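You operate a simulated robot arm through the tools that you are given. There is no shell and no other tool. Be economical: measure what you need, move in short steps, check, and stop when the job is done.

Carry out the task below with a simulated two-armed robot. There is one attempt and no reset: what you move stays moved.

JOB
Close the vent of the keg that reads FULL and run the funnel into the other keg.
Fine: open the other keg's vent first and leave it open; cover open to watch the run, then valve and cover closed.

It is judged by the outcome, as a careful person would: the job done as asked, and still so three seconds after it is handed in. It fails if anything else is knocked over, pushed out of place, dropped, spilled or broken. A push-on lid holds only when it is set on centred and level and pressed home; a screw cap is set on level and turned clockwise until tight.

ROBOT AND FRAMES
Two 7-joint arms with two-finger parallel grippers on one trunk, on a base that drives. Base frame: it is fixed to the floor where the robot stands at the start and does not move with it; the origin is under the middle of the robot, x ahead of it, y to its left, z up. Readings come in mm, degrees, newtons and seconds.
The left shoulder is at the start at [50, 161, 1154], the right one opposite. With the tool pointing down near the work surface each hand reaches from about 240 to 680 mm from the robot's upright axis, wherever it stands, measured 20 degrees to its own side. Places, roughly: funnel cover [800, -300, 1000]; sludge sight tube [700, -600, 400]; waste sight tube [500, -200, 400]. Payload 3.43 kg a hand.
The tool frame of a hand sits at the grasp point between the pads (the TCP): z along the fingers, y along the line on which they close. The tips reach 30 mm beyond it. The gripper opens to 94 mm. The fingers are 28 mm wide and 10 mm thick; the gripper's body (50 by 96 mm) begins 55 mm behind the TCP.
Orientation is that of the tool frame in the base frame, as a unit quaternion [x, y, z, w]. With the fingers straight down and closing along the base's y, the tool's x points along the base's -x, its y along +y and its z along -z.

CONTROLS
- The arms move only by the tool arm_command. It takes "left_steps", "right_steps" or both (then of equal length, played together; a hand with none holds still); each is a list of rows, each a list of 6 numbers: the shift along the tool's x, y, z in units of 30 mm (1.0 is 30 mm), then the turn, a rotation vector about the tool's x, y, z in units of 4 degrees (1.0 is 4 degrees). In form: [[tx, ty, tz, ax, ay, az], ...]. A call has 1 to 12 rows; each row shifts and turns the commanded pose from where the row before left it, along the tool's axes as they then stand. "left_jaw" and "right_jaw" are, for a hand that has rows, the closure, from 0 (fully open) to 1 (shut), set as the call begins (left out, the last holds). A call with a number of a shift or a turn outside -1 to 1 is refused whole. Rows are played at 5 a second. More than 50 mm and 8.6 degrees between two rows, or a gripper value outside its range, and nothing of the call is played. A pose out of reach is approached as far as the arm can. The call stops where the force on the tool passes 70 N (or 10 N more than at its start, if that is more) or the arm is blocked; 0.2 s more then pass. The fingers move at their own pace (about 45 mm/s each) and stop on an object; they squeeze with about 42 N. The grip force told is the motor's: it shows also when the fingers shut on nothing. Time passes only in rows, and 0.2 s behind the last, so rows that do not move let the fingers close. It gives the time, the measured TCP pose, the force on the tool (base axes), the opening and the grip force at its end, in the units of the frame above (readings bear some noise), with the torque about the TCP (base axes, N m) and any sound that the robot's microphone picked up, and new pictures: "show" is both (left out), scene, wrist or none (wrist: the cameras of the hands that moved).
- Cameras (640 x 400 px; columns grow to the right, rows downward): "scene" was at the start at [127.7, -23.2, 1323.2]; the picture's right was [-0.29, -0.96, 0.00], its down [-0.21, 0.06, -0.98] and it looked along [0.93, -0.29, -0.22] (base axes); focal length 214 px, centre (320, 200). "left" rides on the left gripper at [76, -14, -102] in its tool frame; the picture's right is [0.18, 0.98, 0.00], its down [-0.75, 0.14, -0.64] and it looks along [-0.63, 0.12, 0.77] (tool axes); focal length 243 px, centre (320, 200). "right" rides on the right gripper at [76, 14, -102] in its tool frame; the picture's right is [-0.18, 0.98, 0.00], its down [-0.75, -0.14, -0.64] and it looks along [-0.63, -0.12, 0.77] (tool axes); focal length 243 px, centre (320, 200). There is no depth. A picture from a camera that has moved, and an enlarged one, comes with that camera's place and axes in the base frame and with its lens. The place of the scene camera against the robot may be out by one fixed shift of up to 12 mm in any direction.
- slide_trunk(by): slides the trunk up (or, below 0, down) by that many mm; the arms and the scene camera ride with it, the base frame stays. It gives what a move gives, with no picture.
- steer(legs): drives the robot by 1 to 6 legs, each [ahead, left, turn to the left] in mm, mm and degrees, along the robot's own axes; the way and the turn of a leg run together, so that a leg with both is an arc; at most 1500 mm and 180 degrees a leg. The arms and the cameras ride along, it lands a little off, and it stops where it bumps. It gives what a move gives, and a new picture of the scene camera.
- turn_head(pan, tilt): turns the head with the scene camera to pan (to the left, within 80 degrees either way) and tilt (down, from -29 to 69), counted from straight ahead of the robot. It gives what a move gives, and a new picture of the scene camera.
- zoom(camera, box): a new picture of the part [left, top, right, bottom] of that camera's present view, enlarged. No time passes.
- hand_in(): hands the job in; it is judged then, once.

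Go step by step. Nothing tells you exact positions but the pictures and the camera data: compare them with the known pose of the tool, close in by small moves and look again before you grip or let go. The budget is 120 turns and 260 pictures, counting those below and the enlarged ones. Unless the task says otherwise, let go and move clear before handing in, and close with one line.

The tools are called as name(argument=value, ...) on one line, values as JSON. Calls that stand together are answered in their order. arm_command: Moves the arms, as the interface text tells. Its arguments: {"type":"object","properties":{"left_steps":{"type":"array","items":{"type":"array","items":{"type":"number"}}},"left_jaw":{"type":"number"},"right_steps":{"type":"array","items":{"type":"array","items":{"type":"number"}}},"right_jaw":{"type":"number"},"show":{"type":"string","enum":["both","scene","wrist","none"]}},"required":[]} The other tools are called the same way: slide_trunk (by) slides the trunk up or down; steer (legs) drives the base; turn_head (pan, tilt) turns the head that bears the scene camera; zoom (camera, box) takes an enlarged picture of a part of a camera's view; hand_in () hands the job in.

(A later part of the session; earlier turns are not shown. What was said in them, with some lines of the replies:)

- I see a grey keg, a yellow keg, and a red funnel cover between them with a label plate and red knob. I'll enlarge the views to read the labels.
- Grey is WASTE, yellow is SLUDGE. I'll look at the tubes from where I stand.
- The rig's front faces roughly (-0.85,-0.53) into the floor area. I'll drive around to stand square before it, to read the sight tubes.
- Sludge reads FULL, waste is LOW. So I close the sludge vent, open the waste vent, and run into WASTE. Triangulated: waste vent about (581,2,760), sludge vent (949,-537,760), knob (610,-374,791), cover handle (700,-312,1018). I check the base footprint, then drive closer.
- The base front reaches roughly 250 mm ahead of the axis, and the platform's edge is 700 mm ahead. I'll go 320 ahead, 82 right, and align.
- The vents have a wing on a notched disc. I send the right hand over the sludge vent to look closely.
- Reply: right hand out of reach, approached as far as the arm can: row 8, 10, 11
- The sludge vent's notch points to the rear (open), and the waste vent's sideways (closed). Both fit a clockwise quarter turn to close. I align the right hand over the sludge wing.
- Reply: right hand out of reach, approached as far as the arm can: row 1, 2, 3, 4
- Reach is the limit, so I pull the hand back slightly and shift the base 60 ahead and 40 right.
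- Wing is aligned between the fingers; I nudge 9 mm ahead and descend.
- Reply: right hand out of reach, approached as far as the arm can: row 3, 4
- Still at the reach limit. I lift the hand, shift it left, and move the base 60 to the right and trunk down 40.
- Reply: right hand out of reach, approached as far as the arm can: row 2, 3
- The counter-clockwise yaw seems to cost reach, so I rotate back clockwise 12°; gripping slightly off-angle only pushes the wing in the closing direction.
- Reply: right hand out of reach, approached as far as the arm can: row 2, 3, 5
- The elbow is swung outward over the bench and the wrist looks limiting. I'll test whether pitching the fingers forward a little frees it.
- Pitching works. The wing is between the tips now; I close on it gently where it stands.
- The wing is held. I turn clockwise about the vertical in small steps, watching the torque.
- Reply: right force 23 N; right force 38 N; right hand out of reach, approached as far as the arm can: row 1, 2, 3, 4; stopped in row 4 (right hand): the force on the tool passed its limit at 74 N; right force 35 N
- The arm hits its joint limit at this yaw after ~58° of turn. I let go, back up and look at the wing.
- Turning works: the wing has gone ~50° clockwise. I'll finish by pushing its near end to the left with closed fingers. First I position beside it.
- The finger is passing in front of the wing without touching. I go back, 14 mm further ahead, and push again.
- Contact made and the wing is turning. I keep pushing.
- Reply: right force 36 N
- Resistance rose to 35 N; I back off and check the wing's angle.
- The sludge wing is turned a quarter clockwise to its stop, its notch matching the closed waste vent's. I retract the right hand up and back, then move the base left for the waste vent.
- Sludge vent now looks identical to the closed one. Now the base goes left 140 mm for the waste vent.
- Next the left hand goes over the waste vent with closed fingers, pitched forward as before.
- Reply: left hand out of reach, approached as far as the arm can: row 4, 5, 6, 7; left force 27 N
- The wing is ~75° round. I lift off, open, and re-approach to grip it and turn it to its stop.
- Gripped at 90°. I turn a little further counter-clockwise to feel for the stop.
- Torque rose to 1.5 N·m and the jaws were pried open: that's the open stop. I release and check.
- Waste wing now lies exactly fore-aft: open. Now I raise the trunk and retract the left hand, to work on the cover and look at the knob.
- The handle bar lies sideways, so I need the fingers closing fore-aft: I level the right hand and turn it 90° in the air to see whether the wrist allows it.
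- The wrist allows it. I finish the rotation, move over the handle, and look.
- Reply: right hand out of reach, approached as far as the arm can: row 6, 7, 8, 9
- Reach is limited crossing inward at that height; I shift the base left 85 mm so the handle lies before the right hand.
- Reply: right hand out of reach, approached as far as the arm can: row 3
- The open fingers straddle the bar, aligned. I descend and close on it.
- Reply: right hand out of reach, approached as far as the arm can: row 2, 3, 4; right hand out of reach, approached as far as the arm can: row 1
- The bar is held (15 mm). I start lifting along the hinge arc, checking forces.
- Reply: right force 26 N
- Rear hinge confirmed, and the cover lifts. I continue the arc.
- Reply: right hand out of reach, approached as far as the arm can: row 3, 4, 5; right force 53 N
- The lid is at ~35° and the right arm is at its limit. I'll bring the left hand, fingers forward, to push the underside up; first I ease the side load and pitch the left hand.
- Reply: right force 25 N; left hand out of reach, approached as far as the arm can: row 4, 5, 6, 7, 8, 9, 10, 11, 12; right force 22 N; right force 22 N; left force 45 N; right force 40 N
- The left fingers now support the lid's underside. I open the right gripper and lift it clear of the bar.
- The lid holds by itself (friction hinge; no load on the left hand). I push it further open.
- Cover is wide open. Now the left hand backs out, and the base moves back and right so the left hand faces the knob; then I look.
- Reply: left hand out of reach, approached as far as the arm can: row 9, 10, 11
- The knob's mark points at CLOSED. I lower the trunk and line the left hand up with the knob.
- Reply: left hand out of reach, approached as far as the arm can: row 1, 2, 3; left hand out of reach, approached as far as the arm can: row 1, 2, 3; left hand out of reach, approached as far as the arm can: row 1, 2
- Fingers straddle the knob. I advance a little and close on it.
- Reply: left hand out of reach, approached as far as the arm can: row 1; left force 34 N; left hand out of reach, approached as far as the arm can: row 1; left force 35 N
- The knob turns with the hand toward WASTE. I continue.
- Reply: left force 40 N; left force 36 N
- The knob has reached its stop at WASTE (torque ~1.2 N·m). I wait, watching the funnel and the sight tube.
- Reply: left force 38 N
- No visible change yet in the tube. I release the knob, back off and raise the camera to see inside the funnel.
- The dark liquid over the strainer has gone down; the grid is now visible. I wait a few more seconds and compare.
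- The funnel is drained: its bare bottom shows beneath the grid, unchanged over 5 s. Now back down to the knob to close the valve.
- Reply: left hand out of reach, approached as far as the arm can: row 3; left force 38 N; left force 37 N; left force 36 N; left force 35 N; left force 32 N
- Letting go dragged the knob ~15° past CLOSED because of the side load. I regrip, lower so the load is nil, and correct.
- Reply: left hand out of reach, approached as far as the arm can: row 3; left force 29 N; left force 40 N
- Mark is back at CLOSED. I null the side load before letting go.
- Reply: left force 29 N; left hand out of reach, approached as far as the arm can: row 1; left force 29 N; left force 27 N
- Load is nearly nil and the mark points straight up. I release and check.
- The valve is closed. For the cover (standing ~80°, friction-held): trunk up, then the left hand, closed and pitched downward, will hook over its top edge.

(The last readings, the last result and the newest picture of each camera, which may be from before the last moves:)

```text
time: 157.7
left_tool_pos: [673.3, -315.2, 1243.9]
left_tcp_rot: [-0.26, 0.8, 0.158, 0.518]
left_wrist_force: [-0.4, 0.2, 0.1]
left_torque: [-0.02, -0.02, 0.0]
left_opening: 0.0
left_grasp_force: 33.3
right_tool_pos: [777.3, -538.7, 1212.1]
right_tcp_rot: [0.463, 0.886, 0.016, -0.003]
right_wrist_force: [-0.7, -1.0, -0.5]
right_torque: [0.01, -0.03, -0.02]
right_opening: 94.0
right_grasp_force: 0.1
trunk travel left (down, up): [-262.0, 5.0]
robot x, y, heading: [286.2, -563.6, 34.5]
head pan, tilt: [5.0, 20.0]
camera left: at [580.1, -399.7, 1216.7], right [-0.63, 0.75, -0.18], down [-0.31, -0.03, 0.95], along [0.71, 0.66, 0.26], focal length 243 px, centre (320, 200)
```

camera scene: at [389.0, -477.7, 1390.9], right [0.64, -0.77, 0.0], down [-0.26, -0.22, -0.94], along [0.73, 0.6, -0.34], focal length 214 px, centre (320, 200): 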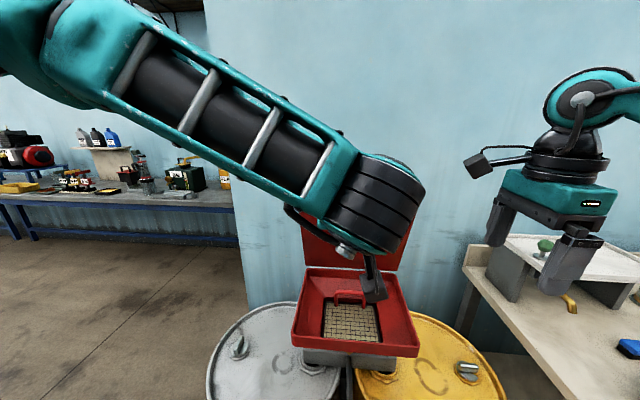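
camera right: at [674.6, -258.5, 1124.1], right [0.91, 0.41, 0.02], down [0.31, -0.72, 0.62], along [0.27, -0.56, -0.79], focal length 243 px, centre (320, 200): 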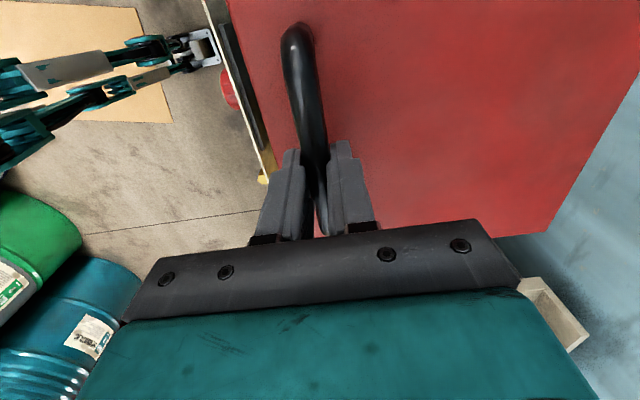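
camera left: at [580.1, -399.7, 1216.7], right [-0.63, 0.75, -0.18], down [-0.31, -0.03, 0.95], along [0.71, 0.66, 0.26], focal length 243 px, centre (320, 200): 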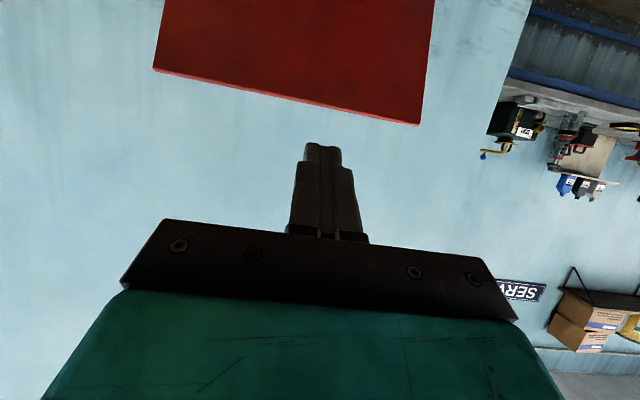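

The lid leans ~71°, top edge at about (812,-258,1187). I pitch the left fingers down and move out over the edge.

arm_command(left_steps=[[0, 0, 0, 0, 1, 0], [0, 0, 0, 0, 1, 0], [0, 0, 0, 0, 1, 0], [0, 0, 0, 0, 1, 0], [0, 0, 0, 0, 1, 0], [-0.69, 0, 0.72, 0, 0, 0], [-0.69, 0, 0.72, 0, 0, 0], [-0.69, 0, 0.72, 0, 0, 0], [-0.69, 0, 0.72, 0, 0, 0]], show="both")

```text
time: 159.7
left_tool_pos: [773.5, -246.4, 1244.1]
left_tcp_rot: [-0.283, 0.877, 0.11, 0.371]
left_wrist_force: [-0.4, 0.6, -0.9]
left_torque: [-0.01, 0.02, 0.01]
left_opening: 0.0
left_grasp_force: 32.5
right_tool_pos: [777.6, -537.5, 1212.4]
right_tcp_rot: [0.463, 0.886, 0.016, -0.004]
right_wrist_force: [0.0, 0.1, 0.7]
right_torque: [-0.04, -0.03, -0.01]
right_opening: 94.0
right_grasp_force: 0.0
trunk travel left (down, up): [-262.0, 5.0]
robot x, y, heading: [286.6, -563.3, 34.4]
head pan, tilt: [5.0, 20.0]
camera scene: at [389.4, -477.6, 1390.9], right [0.64, -0.77, 0.0], down [-0.26, -0.22, -0.94], along [0.73, 0.6, -0.34], focal length 214 px, centre (320, 200)
camera left: at [678.0, -331.2, 1260.6], right [-0.67, 0.72, -0.15], down [-0.03, 0.17, 0.98], along [0.74, 0.67, -0.09], focal length 243 px, centre (320, 200)
```

scene: 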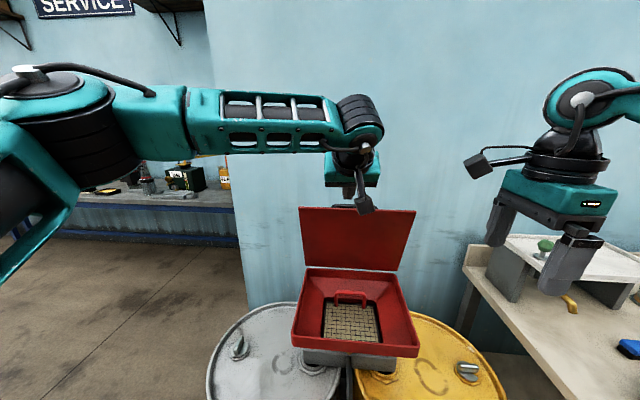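
left: 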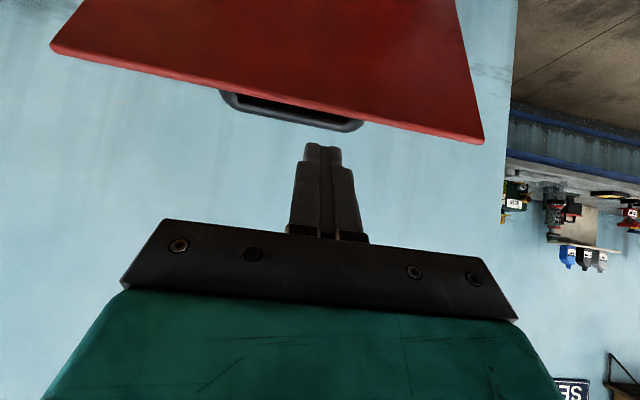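

arm_command(left_steps=[[-0.52, 0, 0.54, 0, 0, 0], [-0.52, 0, 0.54, 0, 0, 0], [0.4, 0, 0.38, 0, 0, 0], [0.4, 0, 0.38, 0, 0, 0]], show="both")

```text
time: 160.7
left_tool_pos: [807.9, -222.0, 1208.5]
left_tcp_rot: [-0.284, 0.877, 0.111, 0.371]
left_wrist_force: [-0.2, 0.0, -0.6]
left_torque: [0.0, -0.03, 0.01]
left_opening: 0.0
left_grasp_force: 32.9
right_tool_pos: [777.6, -539.2, 1213.1]
right_tcp_rot: [0.463, 0.886, 0.016, -0.003]
right_wrist_force: [-0.8, 0.8, 0.4]
right_torque: [0.0, -0.07, -0.01]
right_opening: 93.7
right_grasp_force: 0.1
trunk travel left (down, up): [-262.0, 5.0]
robot x, y, heading: [284.2, -564.3, 34.4]
head pan, tilt: [5.0, 20.0]
camera scene: at [389.0, -477.7, 1391.0], right [0.64, -0.77, 0.0], down [-0.26, -0.22, -0.94], along [0.73, 0.6, -0.34], focal length 214 px, centre (320, 200)
camera left: at [713.1, -305.6, 1226.1], right [-0.67, 0.72, -0.15], down [-0.03, 0.17, 0.99], along [0.74, 0.67, -0.09], focal length 243 px, centre (320, 200)
```

scene: 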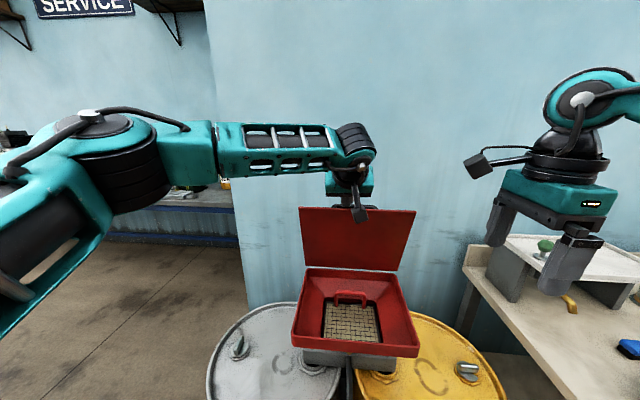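
left: 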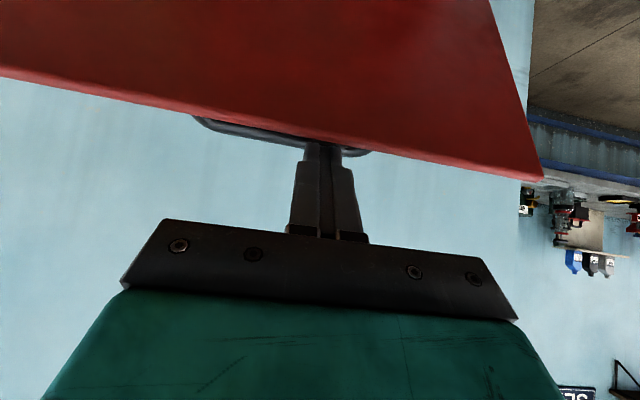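

The fingertips are behind the edge. I pull back and down gently.

arm_command(left_steps=[[0.33, 0, -0.15, 0, 0, 0], [0.33, 0, -0.15, 0, 0, 0], [0.33, 0, -0.15, 0, 0, 0], [0.35, 0, -0.13, 0, 0, 0]], show="both")

```text
time: 161.7
left_tool_pos: [773.1, -245.8, 1192.8]
left_tcp_rot: [-0.285, 0.877, 0.111, 0.37]
left_wrist_force: [-0.9, -0.2, 0.7]
left_torque: [-0.04, -0.01, 0.04]
left_opening: 0.4
left_grasp_force: 33.2
right_tool_pos: [776.4, -537.1, 1212.7]
right_tcp_rot: [0.462, 0.886, 0.018, -0.002]
right_wrist_force: [-0.2, -0.9, 0.1]
right_torque: [0.04, 0.0, 0.03]
right_opening: 94.1
right_grasp_force: 0.2
trunk travel left (down, up): [-262.0, 5.0]
robot x, y, heading: [283.6, -561.7, 34.7]
head pan, tilt: [5.0, 20.0]
camera scene: at [388.8, -477.8, 1391.0], right [0.64, -0.77, 0.0], down [-0.26, -0.22, -0.94], along [0.73, 0.6, -0.34], focal length 214 px, centre (320, 200)
camera left: at [678.1, -329.4, 1209.5], right [-0.67, 0.72, -0.15], down [-0.03, 0.17, 0.99], along [0.74, 0.67, -0.09], focal length 243 px, centre (320, 200)
```

scene: 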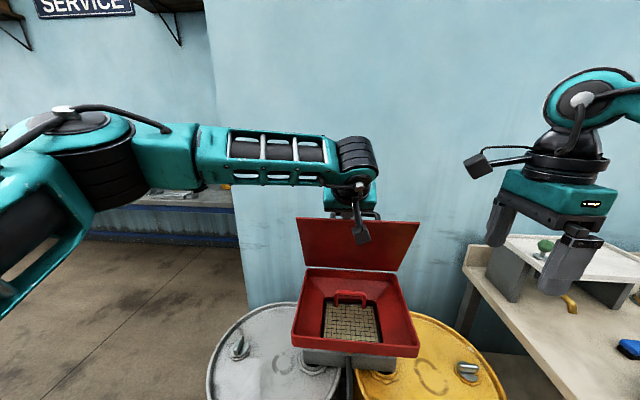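
left: 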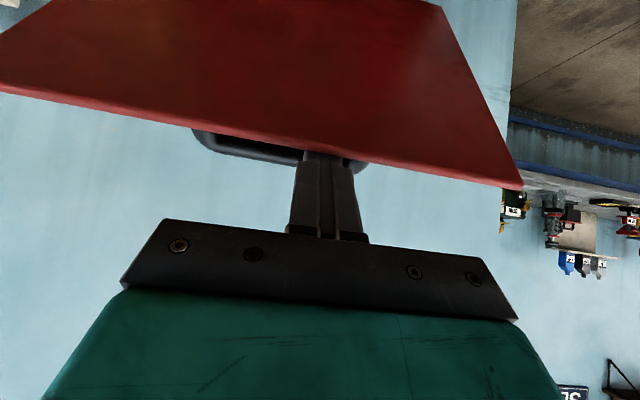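

arm_command(left_steps=[[0.48, 0, -0.06, 0, 0, 0], [0.48, 0, -0.05, 0, 0, 0], [0.49, 0, -0.03, 0, 0, 0], [0.5, 0, 0, 0, 0, 0], [0.5, 0, 0.02, 0, 0, 0]], show="both")

```text
time: 162.9
left_tool_pos: [728.7, -276.4, 1143.1]
left_tcp_rot: [-0.284, 0.877, 0.11, 0.371]
left_wrist_force: [-7.7, 1.2, 5.6]
left_torque: [-0.09, 0.12, -0.14]
left_opening: 0.0
left_grasp_force: 33.3
right_tool_pos: [775.8, -538.8, 1213.3]
right_tcp_rot: [0.462, 0.887, 0.017, -0.003]
right_wrist_force: [0.3, 0.1, 0.2]
right_torque: [0.01, 0.02, 0.01]
right_opening: 94.2
right_grasp_force: 0.1
trunk travel left (down, up): [-262.0, 5.0]
robot x, y, heading: [285.1, -565.0, 34.6]
head pan, tilt: [5.0, 20.0]
camera scene: at [387.2, -477.9, 1391.3], right [0.64, -0.77, 0.0], down [-0.26, -0.22, -0.94], along [0.73, 0.6, -0.34], focal length 214 px, centre (320, 200)
camera left: at [634.1, -361.6, 1160.7], right [-0.67, 0.72, -0.15], down [-0.04, 0.17, 0.99], along [0.74, 0.67, -0.09], focal length 243 px, centre (320, 200)
```

scene: 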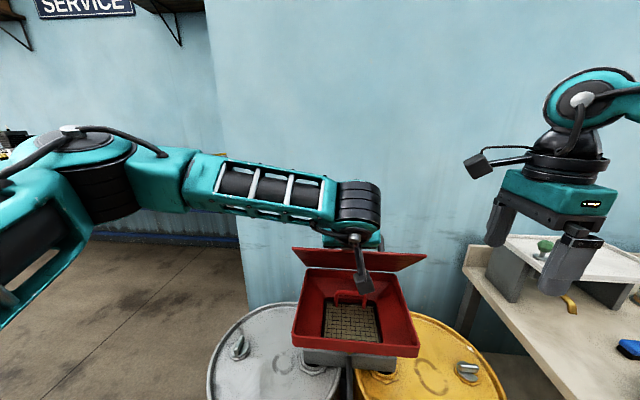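
left: 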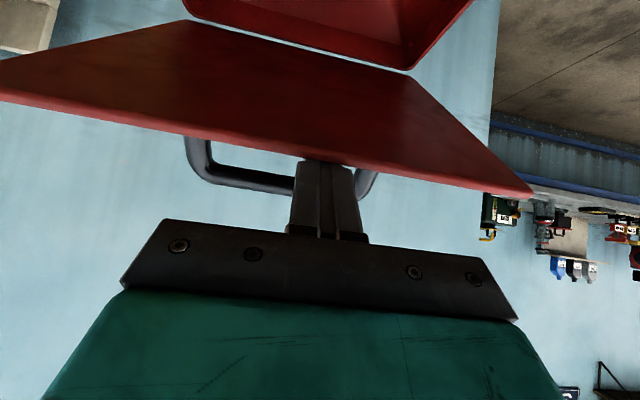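

arm_command(left_steps=[[0.52, 0, 0.05, 0, 0, 0], [0.52, 0, 0.07, 0, 0, 0], [0.52, 0, 0.1, 0, 0, 0], [0.52, 0, 0.13, 0, 0, 0], [0.52, 0, 0.16, 0, 0, 0]], show="both")

```text
time: 164.1
left_tool_pos: [696.8, -303.2, 1074.7]
left_tcp_rot: [-0.283, 0.878, 0.11, 0.371]
left_wrist_force: [-0.3, -0.1, -0.6]
left_torque: [-0.02, -0.04, -0.02]
left_opening: 0.1
left_grasp_force: 32.5
right_tool_pos: [777.1, -537.4, 1212.2]
right_tcp_rot: [0.463, 0.886, 0.017, -0.003]
right_wrist_force: [0.1, -0.4, 0.6]
right_torque: [0.01, 0.0, -0.01]
right_opening: 94.1
right_grasp_force: 0.1
trunk travel left (down, up): [-262.0, 5.0]
robot x, y, heading: [287.5, -559.4, 34.6]
head pan, tilt: [5.0, 20.0]
camera scene: at [389.0, -477.8, 1391.0], right [0.64, -0.77, 0.0], down [-0.26, -0.22, -0.94], along [0.73, 0.6, -0.34], focal length 214 px, centre (320, 200)
camera left: at [601.4, -388.1, 1092.8], right [-0.67, 0.72, -0.15], down [-0.03, 0.17, 0.99], along [0.74, 0.67, -0.09], focal length 243 px, centre (320, 200)
```

scene: 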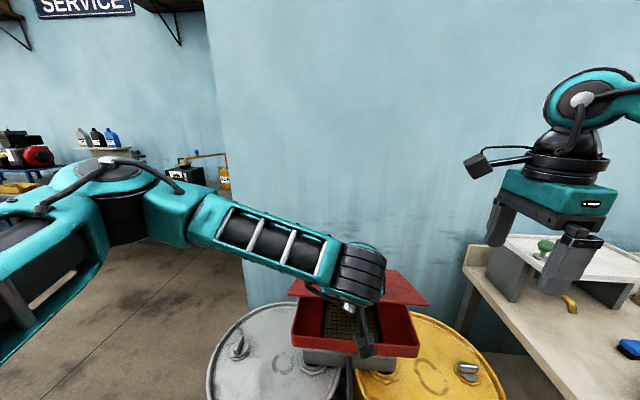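
left: 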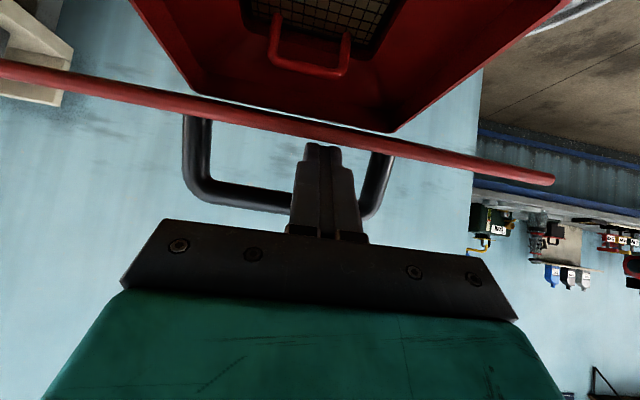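

arm_command(left_steps=[[0.4, 0, 0.2, 0, 0, 0], [0.4, 0, 0.21, 0, 0, 0], [0.4, 0, 0.21, 0, 0, 0], [0.38, 0, 0.22, 0, 0, 0]], show="both")

```text
time: 165.1
left_tool_pos: [683.9, -312.0, 1024.5]
left_tcp_rot: [-0.284, 0.877, 0.111, 0.371]
left_wrist_force: [0.3, -0.1, -0.5]
left_torque: [0.0, -0.03, 0.0]
left_opening: 0.0
left_grasp_force: 32.6
right_tool_pos: [776.5, -537.9, 1212.3]
right_tcp_rot: [0.463, 0.886, 0.017, -0.004]
right_wrist_force: [-0.6, 0.7, -0.2]
right_torque: [-0.01, 0.0, -0.01]
right_opening: 94.1
right_grasp_force: 0.1
trunk travel left (down, up): [-262.0, 5.0]
robot x, y, heading: [286.4, -565.9, 34.5]
head pan, tilt: [5.0, 20.0]
camera scene: at [389.0, -477.7, 1391.0], right [0.64, -0.77, 0.0], down [-0.26, -0.22, -0.94], along [0.73, 0.6, -0.34], focal length 214 px, centre (320, 200)
camera left: at [589.2, -397.1, 1041.8], right [-0.67, 0.72, -0.15], down [-0.04, 0.17, 0.98], along [0.74, 0.67, -0.09], focal length 243 px, centre (320, 200)
```

scene: 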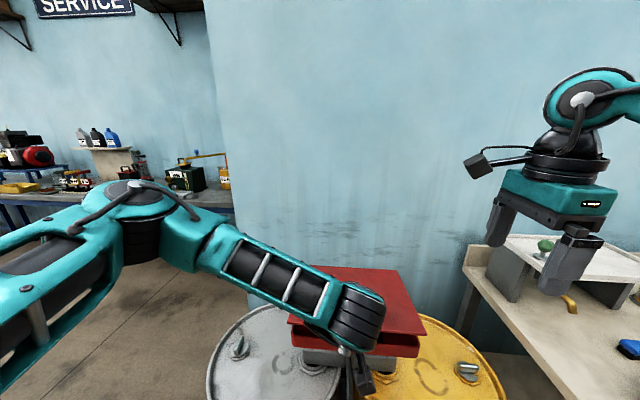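
left: 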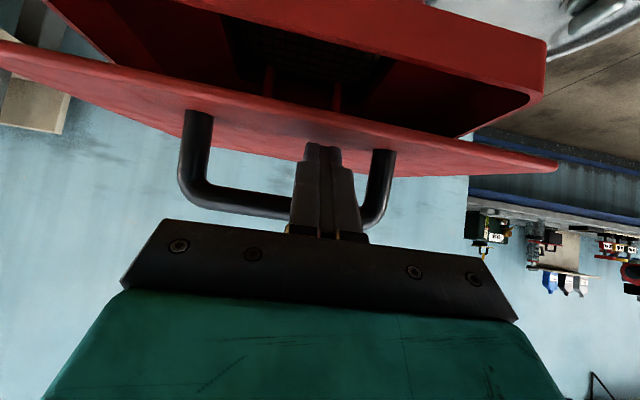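

arm_command(left_steps=[[0.15, 0, 0.14, 0, 0, 0], [0.15, 0, 0.14, 0, 0, 0], [0.15, 0, 0.14, 0, 0, 0], [0.15, 0, 0.14, 0, 0, 0]], show="both")

```text
time: 166.1
left_tool_pos: [680.7, -313.9, 1000.6]
left_tcp_rot: [-0.283, 0.878, 0.11, 0.371]
left_wrist_force: [-17.8, -4.4, 7.6]
left_torque: [0.78, -0.59, -0.36]
left_opening: 0.0
left_grasp_force: 33.0
right_tool_pos: [773.6, -539.2, 1213.6]
right_tcp_rot: [0.462, 0.887, 0.018, -0.002]
right_wrist_force: [0.1, -0.5, 0.6]
right_torque: [-0.01, -0.01, -0.01]
right_opening: 94.1
right_grasp_force: 0.1
trunk travel left (down, up): [-262.0, 5.0]
robot x, y, heading: [287.6, -564.7, 34.4]
head pan, tilt: [5.0, 20.0]
camera scene: at [385.7, -478.9, 1391.5], right [0.64, -0.77, 0.0], down [-0.26, -0.22, -0.94], along [0.73, 0.6, -0.34], focal length 214 px, centre (320, 200)
camera left: at [585.9, -399.3, 1017.8], right [-0.67, 0.73, -0.15], down [-0.03, 0.17, 0.99], along [0.74, 0.67, -0.09], focal length 243 px, centre (320, 200)
```

scene: 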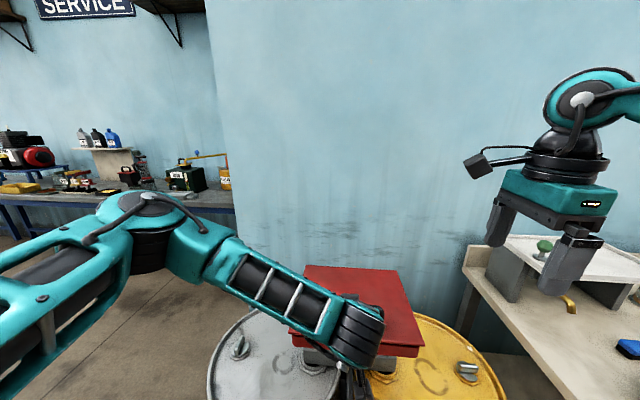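
left: 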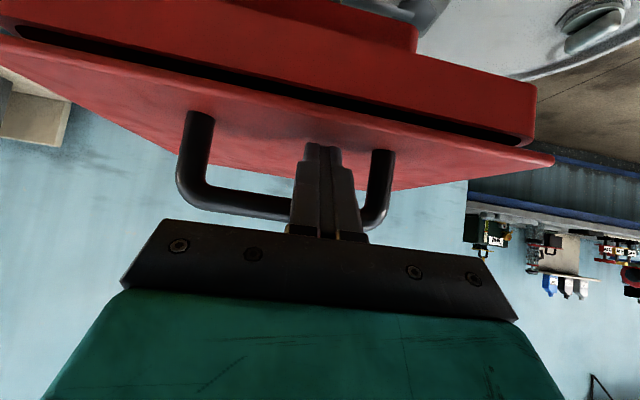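

arm_command(left_steps=[[0.15, 0, 0.06, 0, 0, 0], [0.15, 0, 0.12, 0, 0, 0], [0.12, 0, 0.11, 0, 0, 0]], show="both")

```text
time: 166.9
left_tool_pos: [680.2, -315.4, 994.9]
left_tcp_rot: [-0.285, 0.873, 0.111, 0.38]
left_wrist_force: [-25.1, -5.3, 46.8]
left_torque: [0.32, 0.07, -0.06]
left_opening: 0.1
left_grasp_force: 33.0
right_tool_pos: [771.2, -540.0, 1216.6]
right_tcp_rot: [0.463, 0.886, 0.02, -0.002]
right_wrist_force: [0.3, 0.3, 1.0]
right_torque: [0.02, 0.01, 0.03]
right_opening: 93.8
right_grasp_force: 0.2
trunk travel left (down, up): [-262.0, 5.0]
robot x, y, heading: [286.5, -562.6, 34.6]
head pan, tilt: [5.0, 20.0]
camera scene: at [382.3, -480.7, 1392.6], right [0.64, -0.77, 0.0], down [-0.26, -0.21, -0.94], along [0.73, 0.6, -0.34], focal length 214 px, centre (320, 200)
camera left: at [584.5, -400.6, 1009.0], right [-0.67, 0.72, -0.16], down [-0.05, 0.16, 0.99], along [0.74, 0.67, -0.07], focal length 243 px, centre (320, 200)
```

scene: 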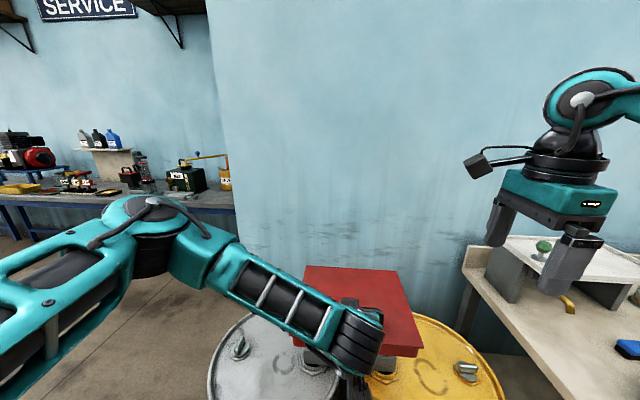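
left: 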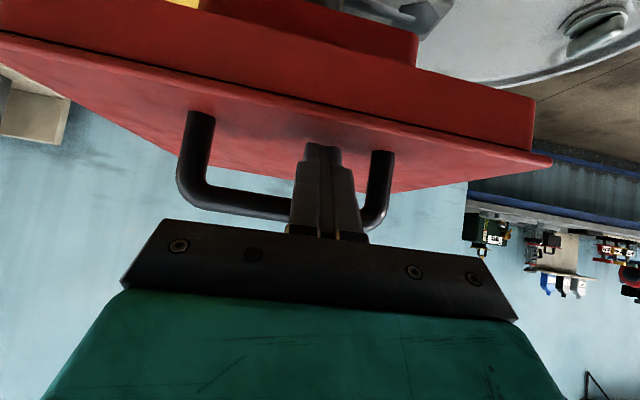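

Cover is shut and pressed. I withdraw along the finger axis, then back the base off and check everything.

arm_command(left_steps=[[-0.1, 0, -0.2, 0, 0, 0], [0, 0, -0.7, 0, 0, 0], [0, 0, -1, 0, 0, 0], [0, 0, -1, 0, 0, 0], [0, 0, -1, 0, 0, 0], [-0.5, 0, -1, 0, 0, 0], [-0.5, 0, -1, 0, 0, 0]], show="none")

steer(legs=[[-320, 0, 0]])

turn_head(pan=0, tilt=32)

zoom(camera="scene", box=[230, 130, 430, 260])

```text
time: 168.5
left_tool_pos: [597.4, -371.9, 1132.8]
left_tcp_rot: [-0.284, 0.877, 0.111, 0.37]
left_wrist_force: [-0.1, 0.3, 1.1]
left_torque: [0.01, 0.01, 0.04]
left_opening: 0.0
left_grasp_force: 33.1
right_tool_pos: [776.7, -539.2, 1212.2]
right_tcp_rot: [0.462, 0.887, 0.018, -0.003]
right_wrist_force: [0.3, -0.7, 0.6]
right_torque: [-0.05, 0.03, -0.02]
right_opening: 94.2
right_grasp_force: 0.0
trunk travel left (down, up): [-262.0, 5.0]
robot x, y, heading: [287.7, -566.6, 34.8]
head pan, tilt: [5.0, 20.0]
```

```text
time: 170.6
left_tool_pos: [335.9, -551.5, 1132.9]
left_tcp_rot: [-0.283, 0.877, 0.111, 0.372]
left_wrist_force: [-0.6, -0.1, 0.0]
left_torque: [-0.01, -0.02, 0.0]
left_opening: 0.2
left_grasp_force: 33.1
right_tool_pos: [514.4, -718.4, 1212.8]
right_tcp_rot: [0.463, 0.886, 0.017, -0.003]
right_wrist_force: [0.2, 0.7, -0.4]
right_torque: [-0.03, -0.02, -0.01]
right_opening: 93.9
right_grasp_force: 0.1
trunk travel left (down, up): [-262.0, 5.0]
robot x, y, heading: [25.0, -745.0, 34.4]
head pan, tilt: [5.0, 20.0]
camera scene: at [127.2, -657.3, 1391.1], right [0.63, -0.77, 0.0], down [-0.26, -0.22, -0.94], along [0.73, 0.6, -0.34], focal length 214 px, centre (320, 200)
```

scene: 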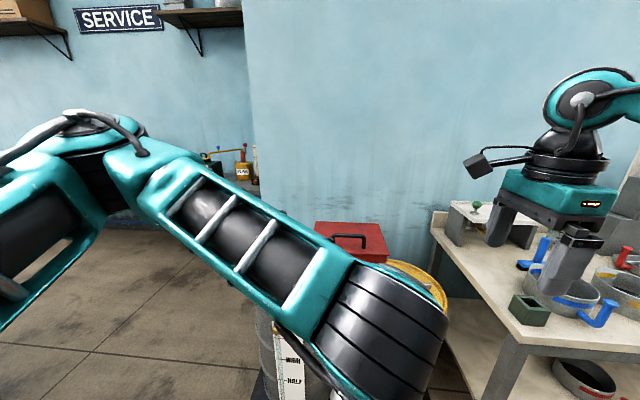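

```text
time: 171.4
left_tool_pos: [335.5, -551.0, 1134.2]
left_tcp_rot: [-0.284, 0.877, 0.111, 0.37]
left_wrist_force: [-0.1, 0.9, 0.4]
left_torque: [0.02, 0.02, 0.01]
left_opening: 0.0
left_grasp_force: 33.0
right_tool_pos: [516.5, -716.8, 1211.5]
right_tcp_rot: [0.463, 0.886, 0.017, -0.004]
right_wrist_force: [0.0, 0.4, -0.4]
right_torque: [-0.01, -0.02, 0.0]
right_opening: 94.0
right_grasp_force: 0.1
trunk travel left (down, up): [-262.0, 5.0]
robot x, y, heading: [22.0, -741.8, 34.5]
head pan, tilt: [0.0, 32.0]
camera scene: at [129.7, -665.4, 1371.9], right [0.56, -0.83, 0.0], down [-0.44, -0.3, -0.85], along [0.7, 0.48, -0.53], focal length 214 px, centre (320, 200)
```

scene: 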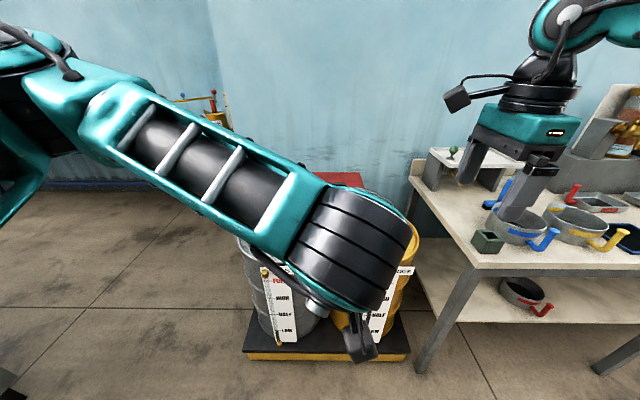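

```text
3.08 times, centred on (330, 195) of scene
camera zoom: at [129.7, -665.4, 1371.9], right [0.56, -0.83, 0.0], down [-0.44, -0.3, -0.85], along [0.7, 0.48, -0.53], focal length 660 px, centre (289, 215)
```

zoom: 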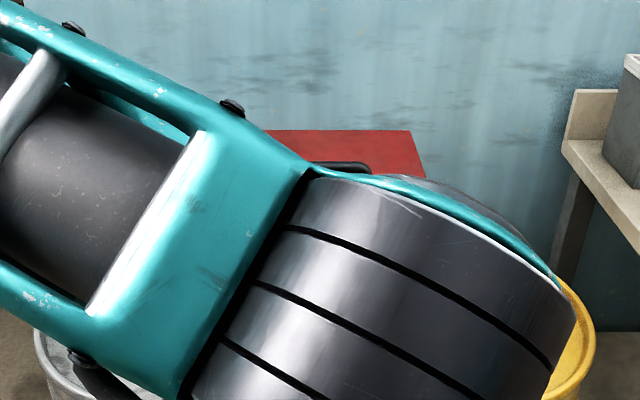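

The left arm blocks the view; I swing it to the left for a final check.

arm_command(left_steps=[[0, 1, 0, 0, 0, 0], [0, 1, 0, 0, 0, 0], [0, 1, 0, 0, 0, 0], [0, 1, 0, 0, 0, 0], [0, 1, 0, 0, 0, 0], [0, 1, 0, 0, 0, 0], [0, 1, 0, 0, 0, 0], [0, 1, 0, 0, 0, 0], [0, 1, 0, 0, 0, 0], [0, 1, 0, 0, 0, 0], [0, 1, 0, 0, 0, 0], [0, 1, 0, 0, 0, 0]], left_jaw=0, show="scene")

zoom(camera="scene", box=[230, 160, 430, 300])

zoom(camera="scene", box=[290, 165, 380, 255])

```text
time: 174.0
left_tool_pos: [173.5, -249.1, 1134.5]
left_tcp_rot: [-0.284, 0.877, 0.111, 0.371]
left_wrist_force: [-0.1, 0.0, 0.2]
left_torque: [0.01, -0.01, 0.02]
left_opening: 94.2
left_grasp_force: 0.1
left hand out of reach, approached as far as the arm can: row 4, 5, 6, 7, 8
right_tool_pos: [515.4, -719.0, 1212.9]
right_tcp_rot: [0.464, 0.886, 0.017, -0.003]
right_wrist_force: [-0.3, -0.3, 0.0]
right_torque: [-0.03, -0.06, 0.01]
right_opening: 94.1
right_grasp_force: 0.2
trunk travel left (down, up): [-262.0, 5.0]
robot x, y, heading: [26.0, -744.9, 34.3]
head pan, tilt: [0.0, 32.0]
camera scene: at [129.2, -665.5, 1371.9], right [0.56, -0.83, 0.0], down [-0.44, -0.3, -0.85], along [0.7, 0.48, -0.53], focal length 214 px, centre (320, 200)
```

scene: 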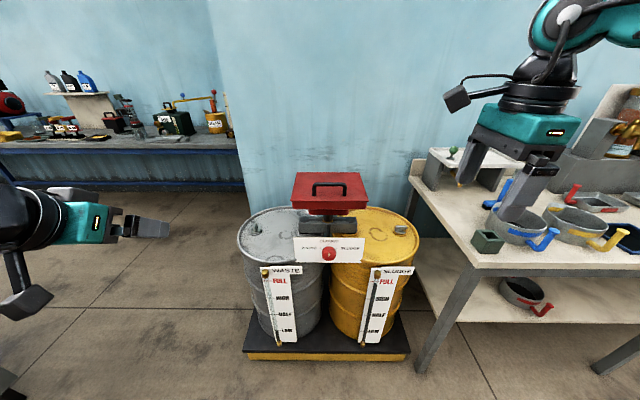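

```text
2.86 times, centred on (330, 230) of scene
camera zoom: at [129.2, -665.5, 1371.9], right [0.56, -0.83, 0.0], down [-0.44, -0.3, -0.85], along [0.7, 0.48, -0.53], focal length 613 px, centre (291, 114)
```

zoom: 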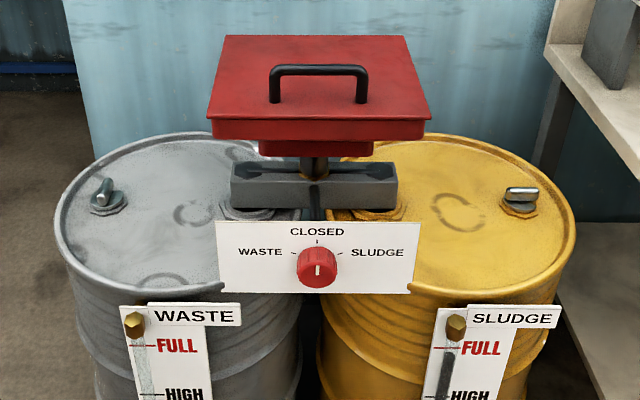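

```text
4.44 times, centred on (335, 210) of scene
camera zoom: at [129.2, -665.5, 1371.9], right [0.56, -0.83, 0.0], down [-0.44, -0.3, -0.85], along [0.7, 0.48, -0.53], focal length 953 px, centre (253, 156)
```

zoom: 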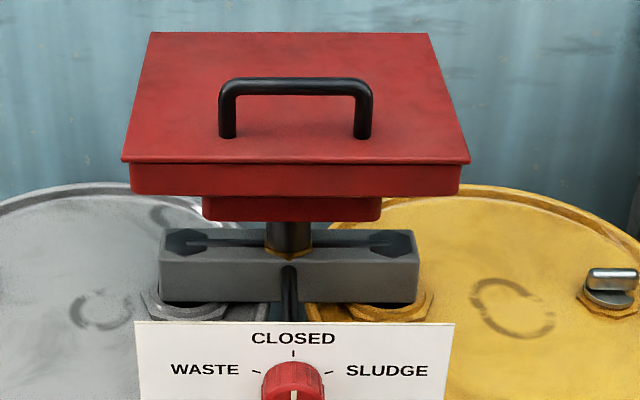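

Cover shut, knob at CLOSED, waste vent open, sludge vent closed. One last look at the sight tubes.

zoom(camera="scene", box=[250, 260, 420, 350])

```text
3.76 times, centred on (335, 305) of scene
camera zoom: at [129.2, -665.5, 1371.9], right [0.56, -0.83, 0.0], down [-0.44, -0.3, -0.85], along [0.7, 0.48, -0.53], focal length 807 px, centre (264, -195)
```

zoom: 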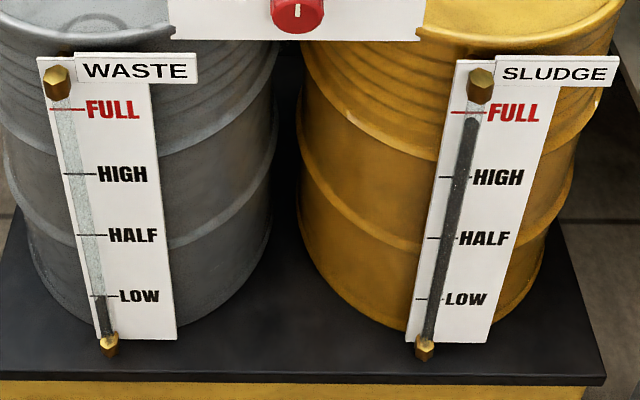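

Everything is in its asked state, so I hand in.

hand_in()

```text
The job is handed in.
```

The sludge keg was the one reading FULL, so I closed its vent, opened the waste keg's vent and left it open. I ran the funnel into the waste keg with the cover open until the strainer showed bare bottom; the valve is back at CLOSED and the cover is shut. The waste sight tube hardly moved and still reads about LOW, so I judged the run by the funnel, not the tube. While I was closing the valve, letting go dragged the knob about 15° past CLOSED toward SLUDGE. The funnel was already empty, and I set it back.
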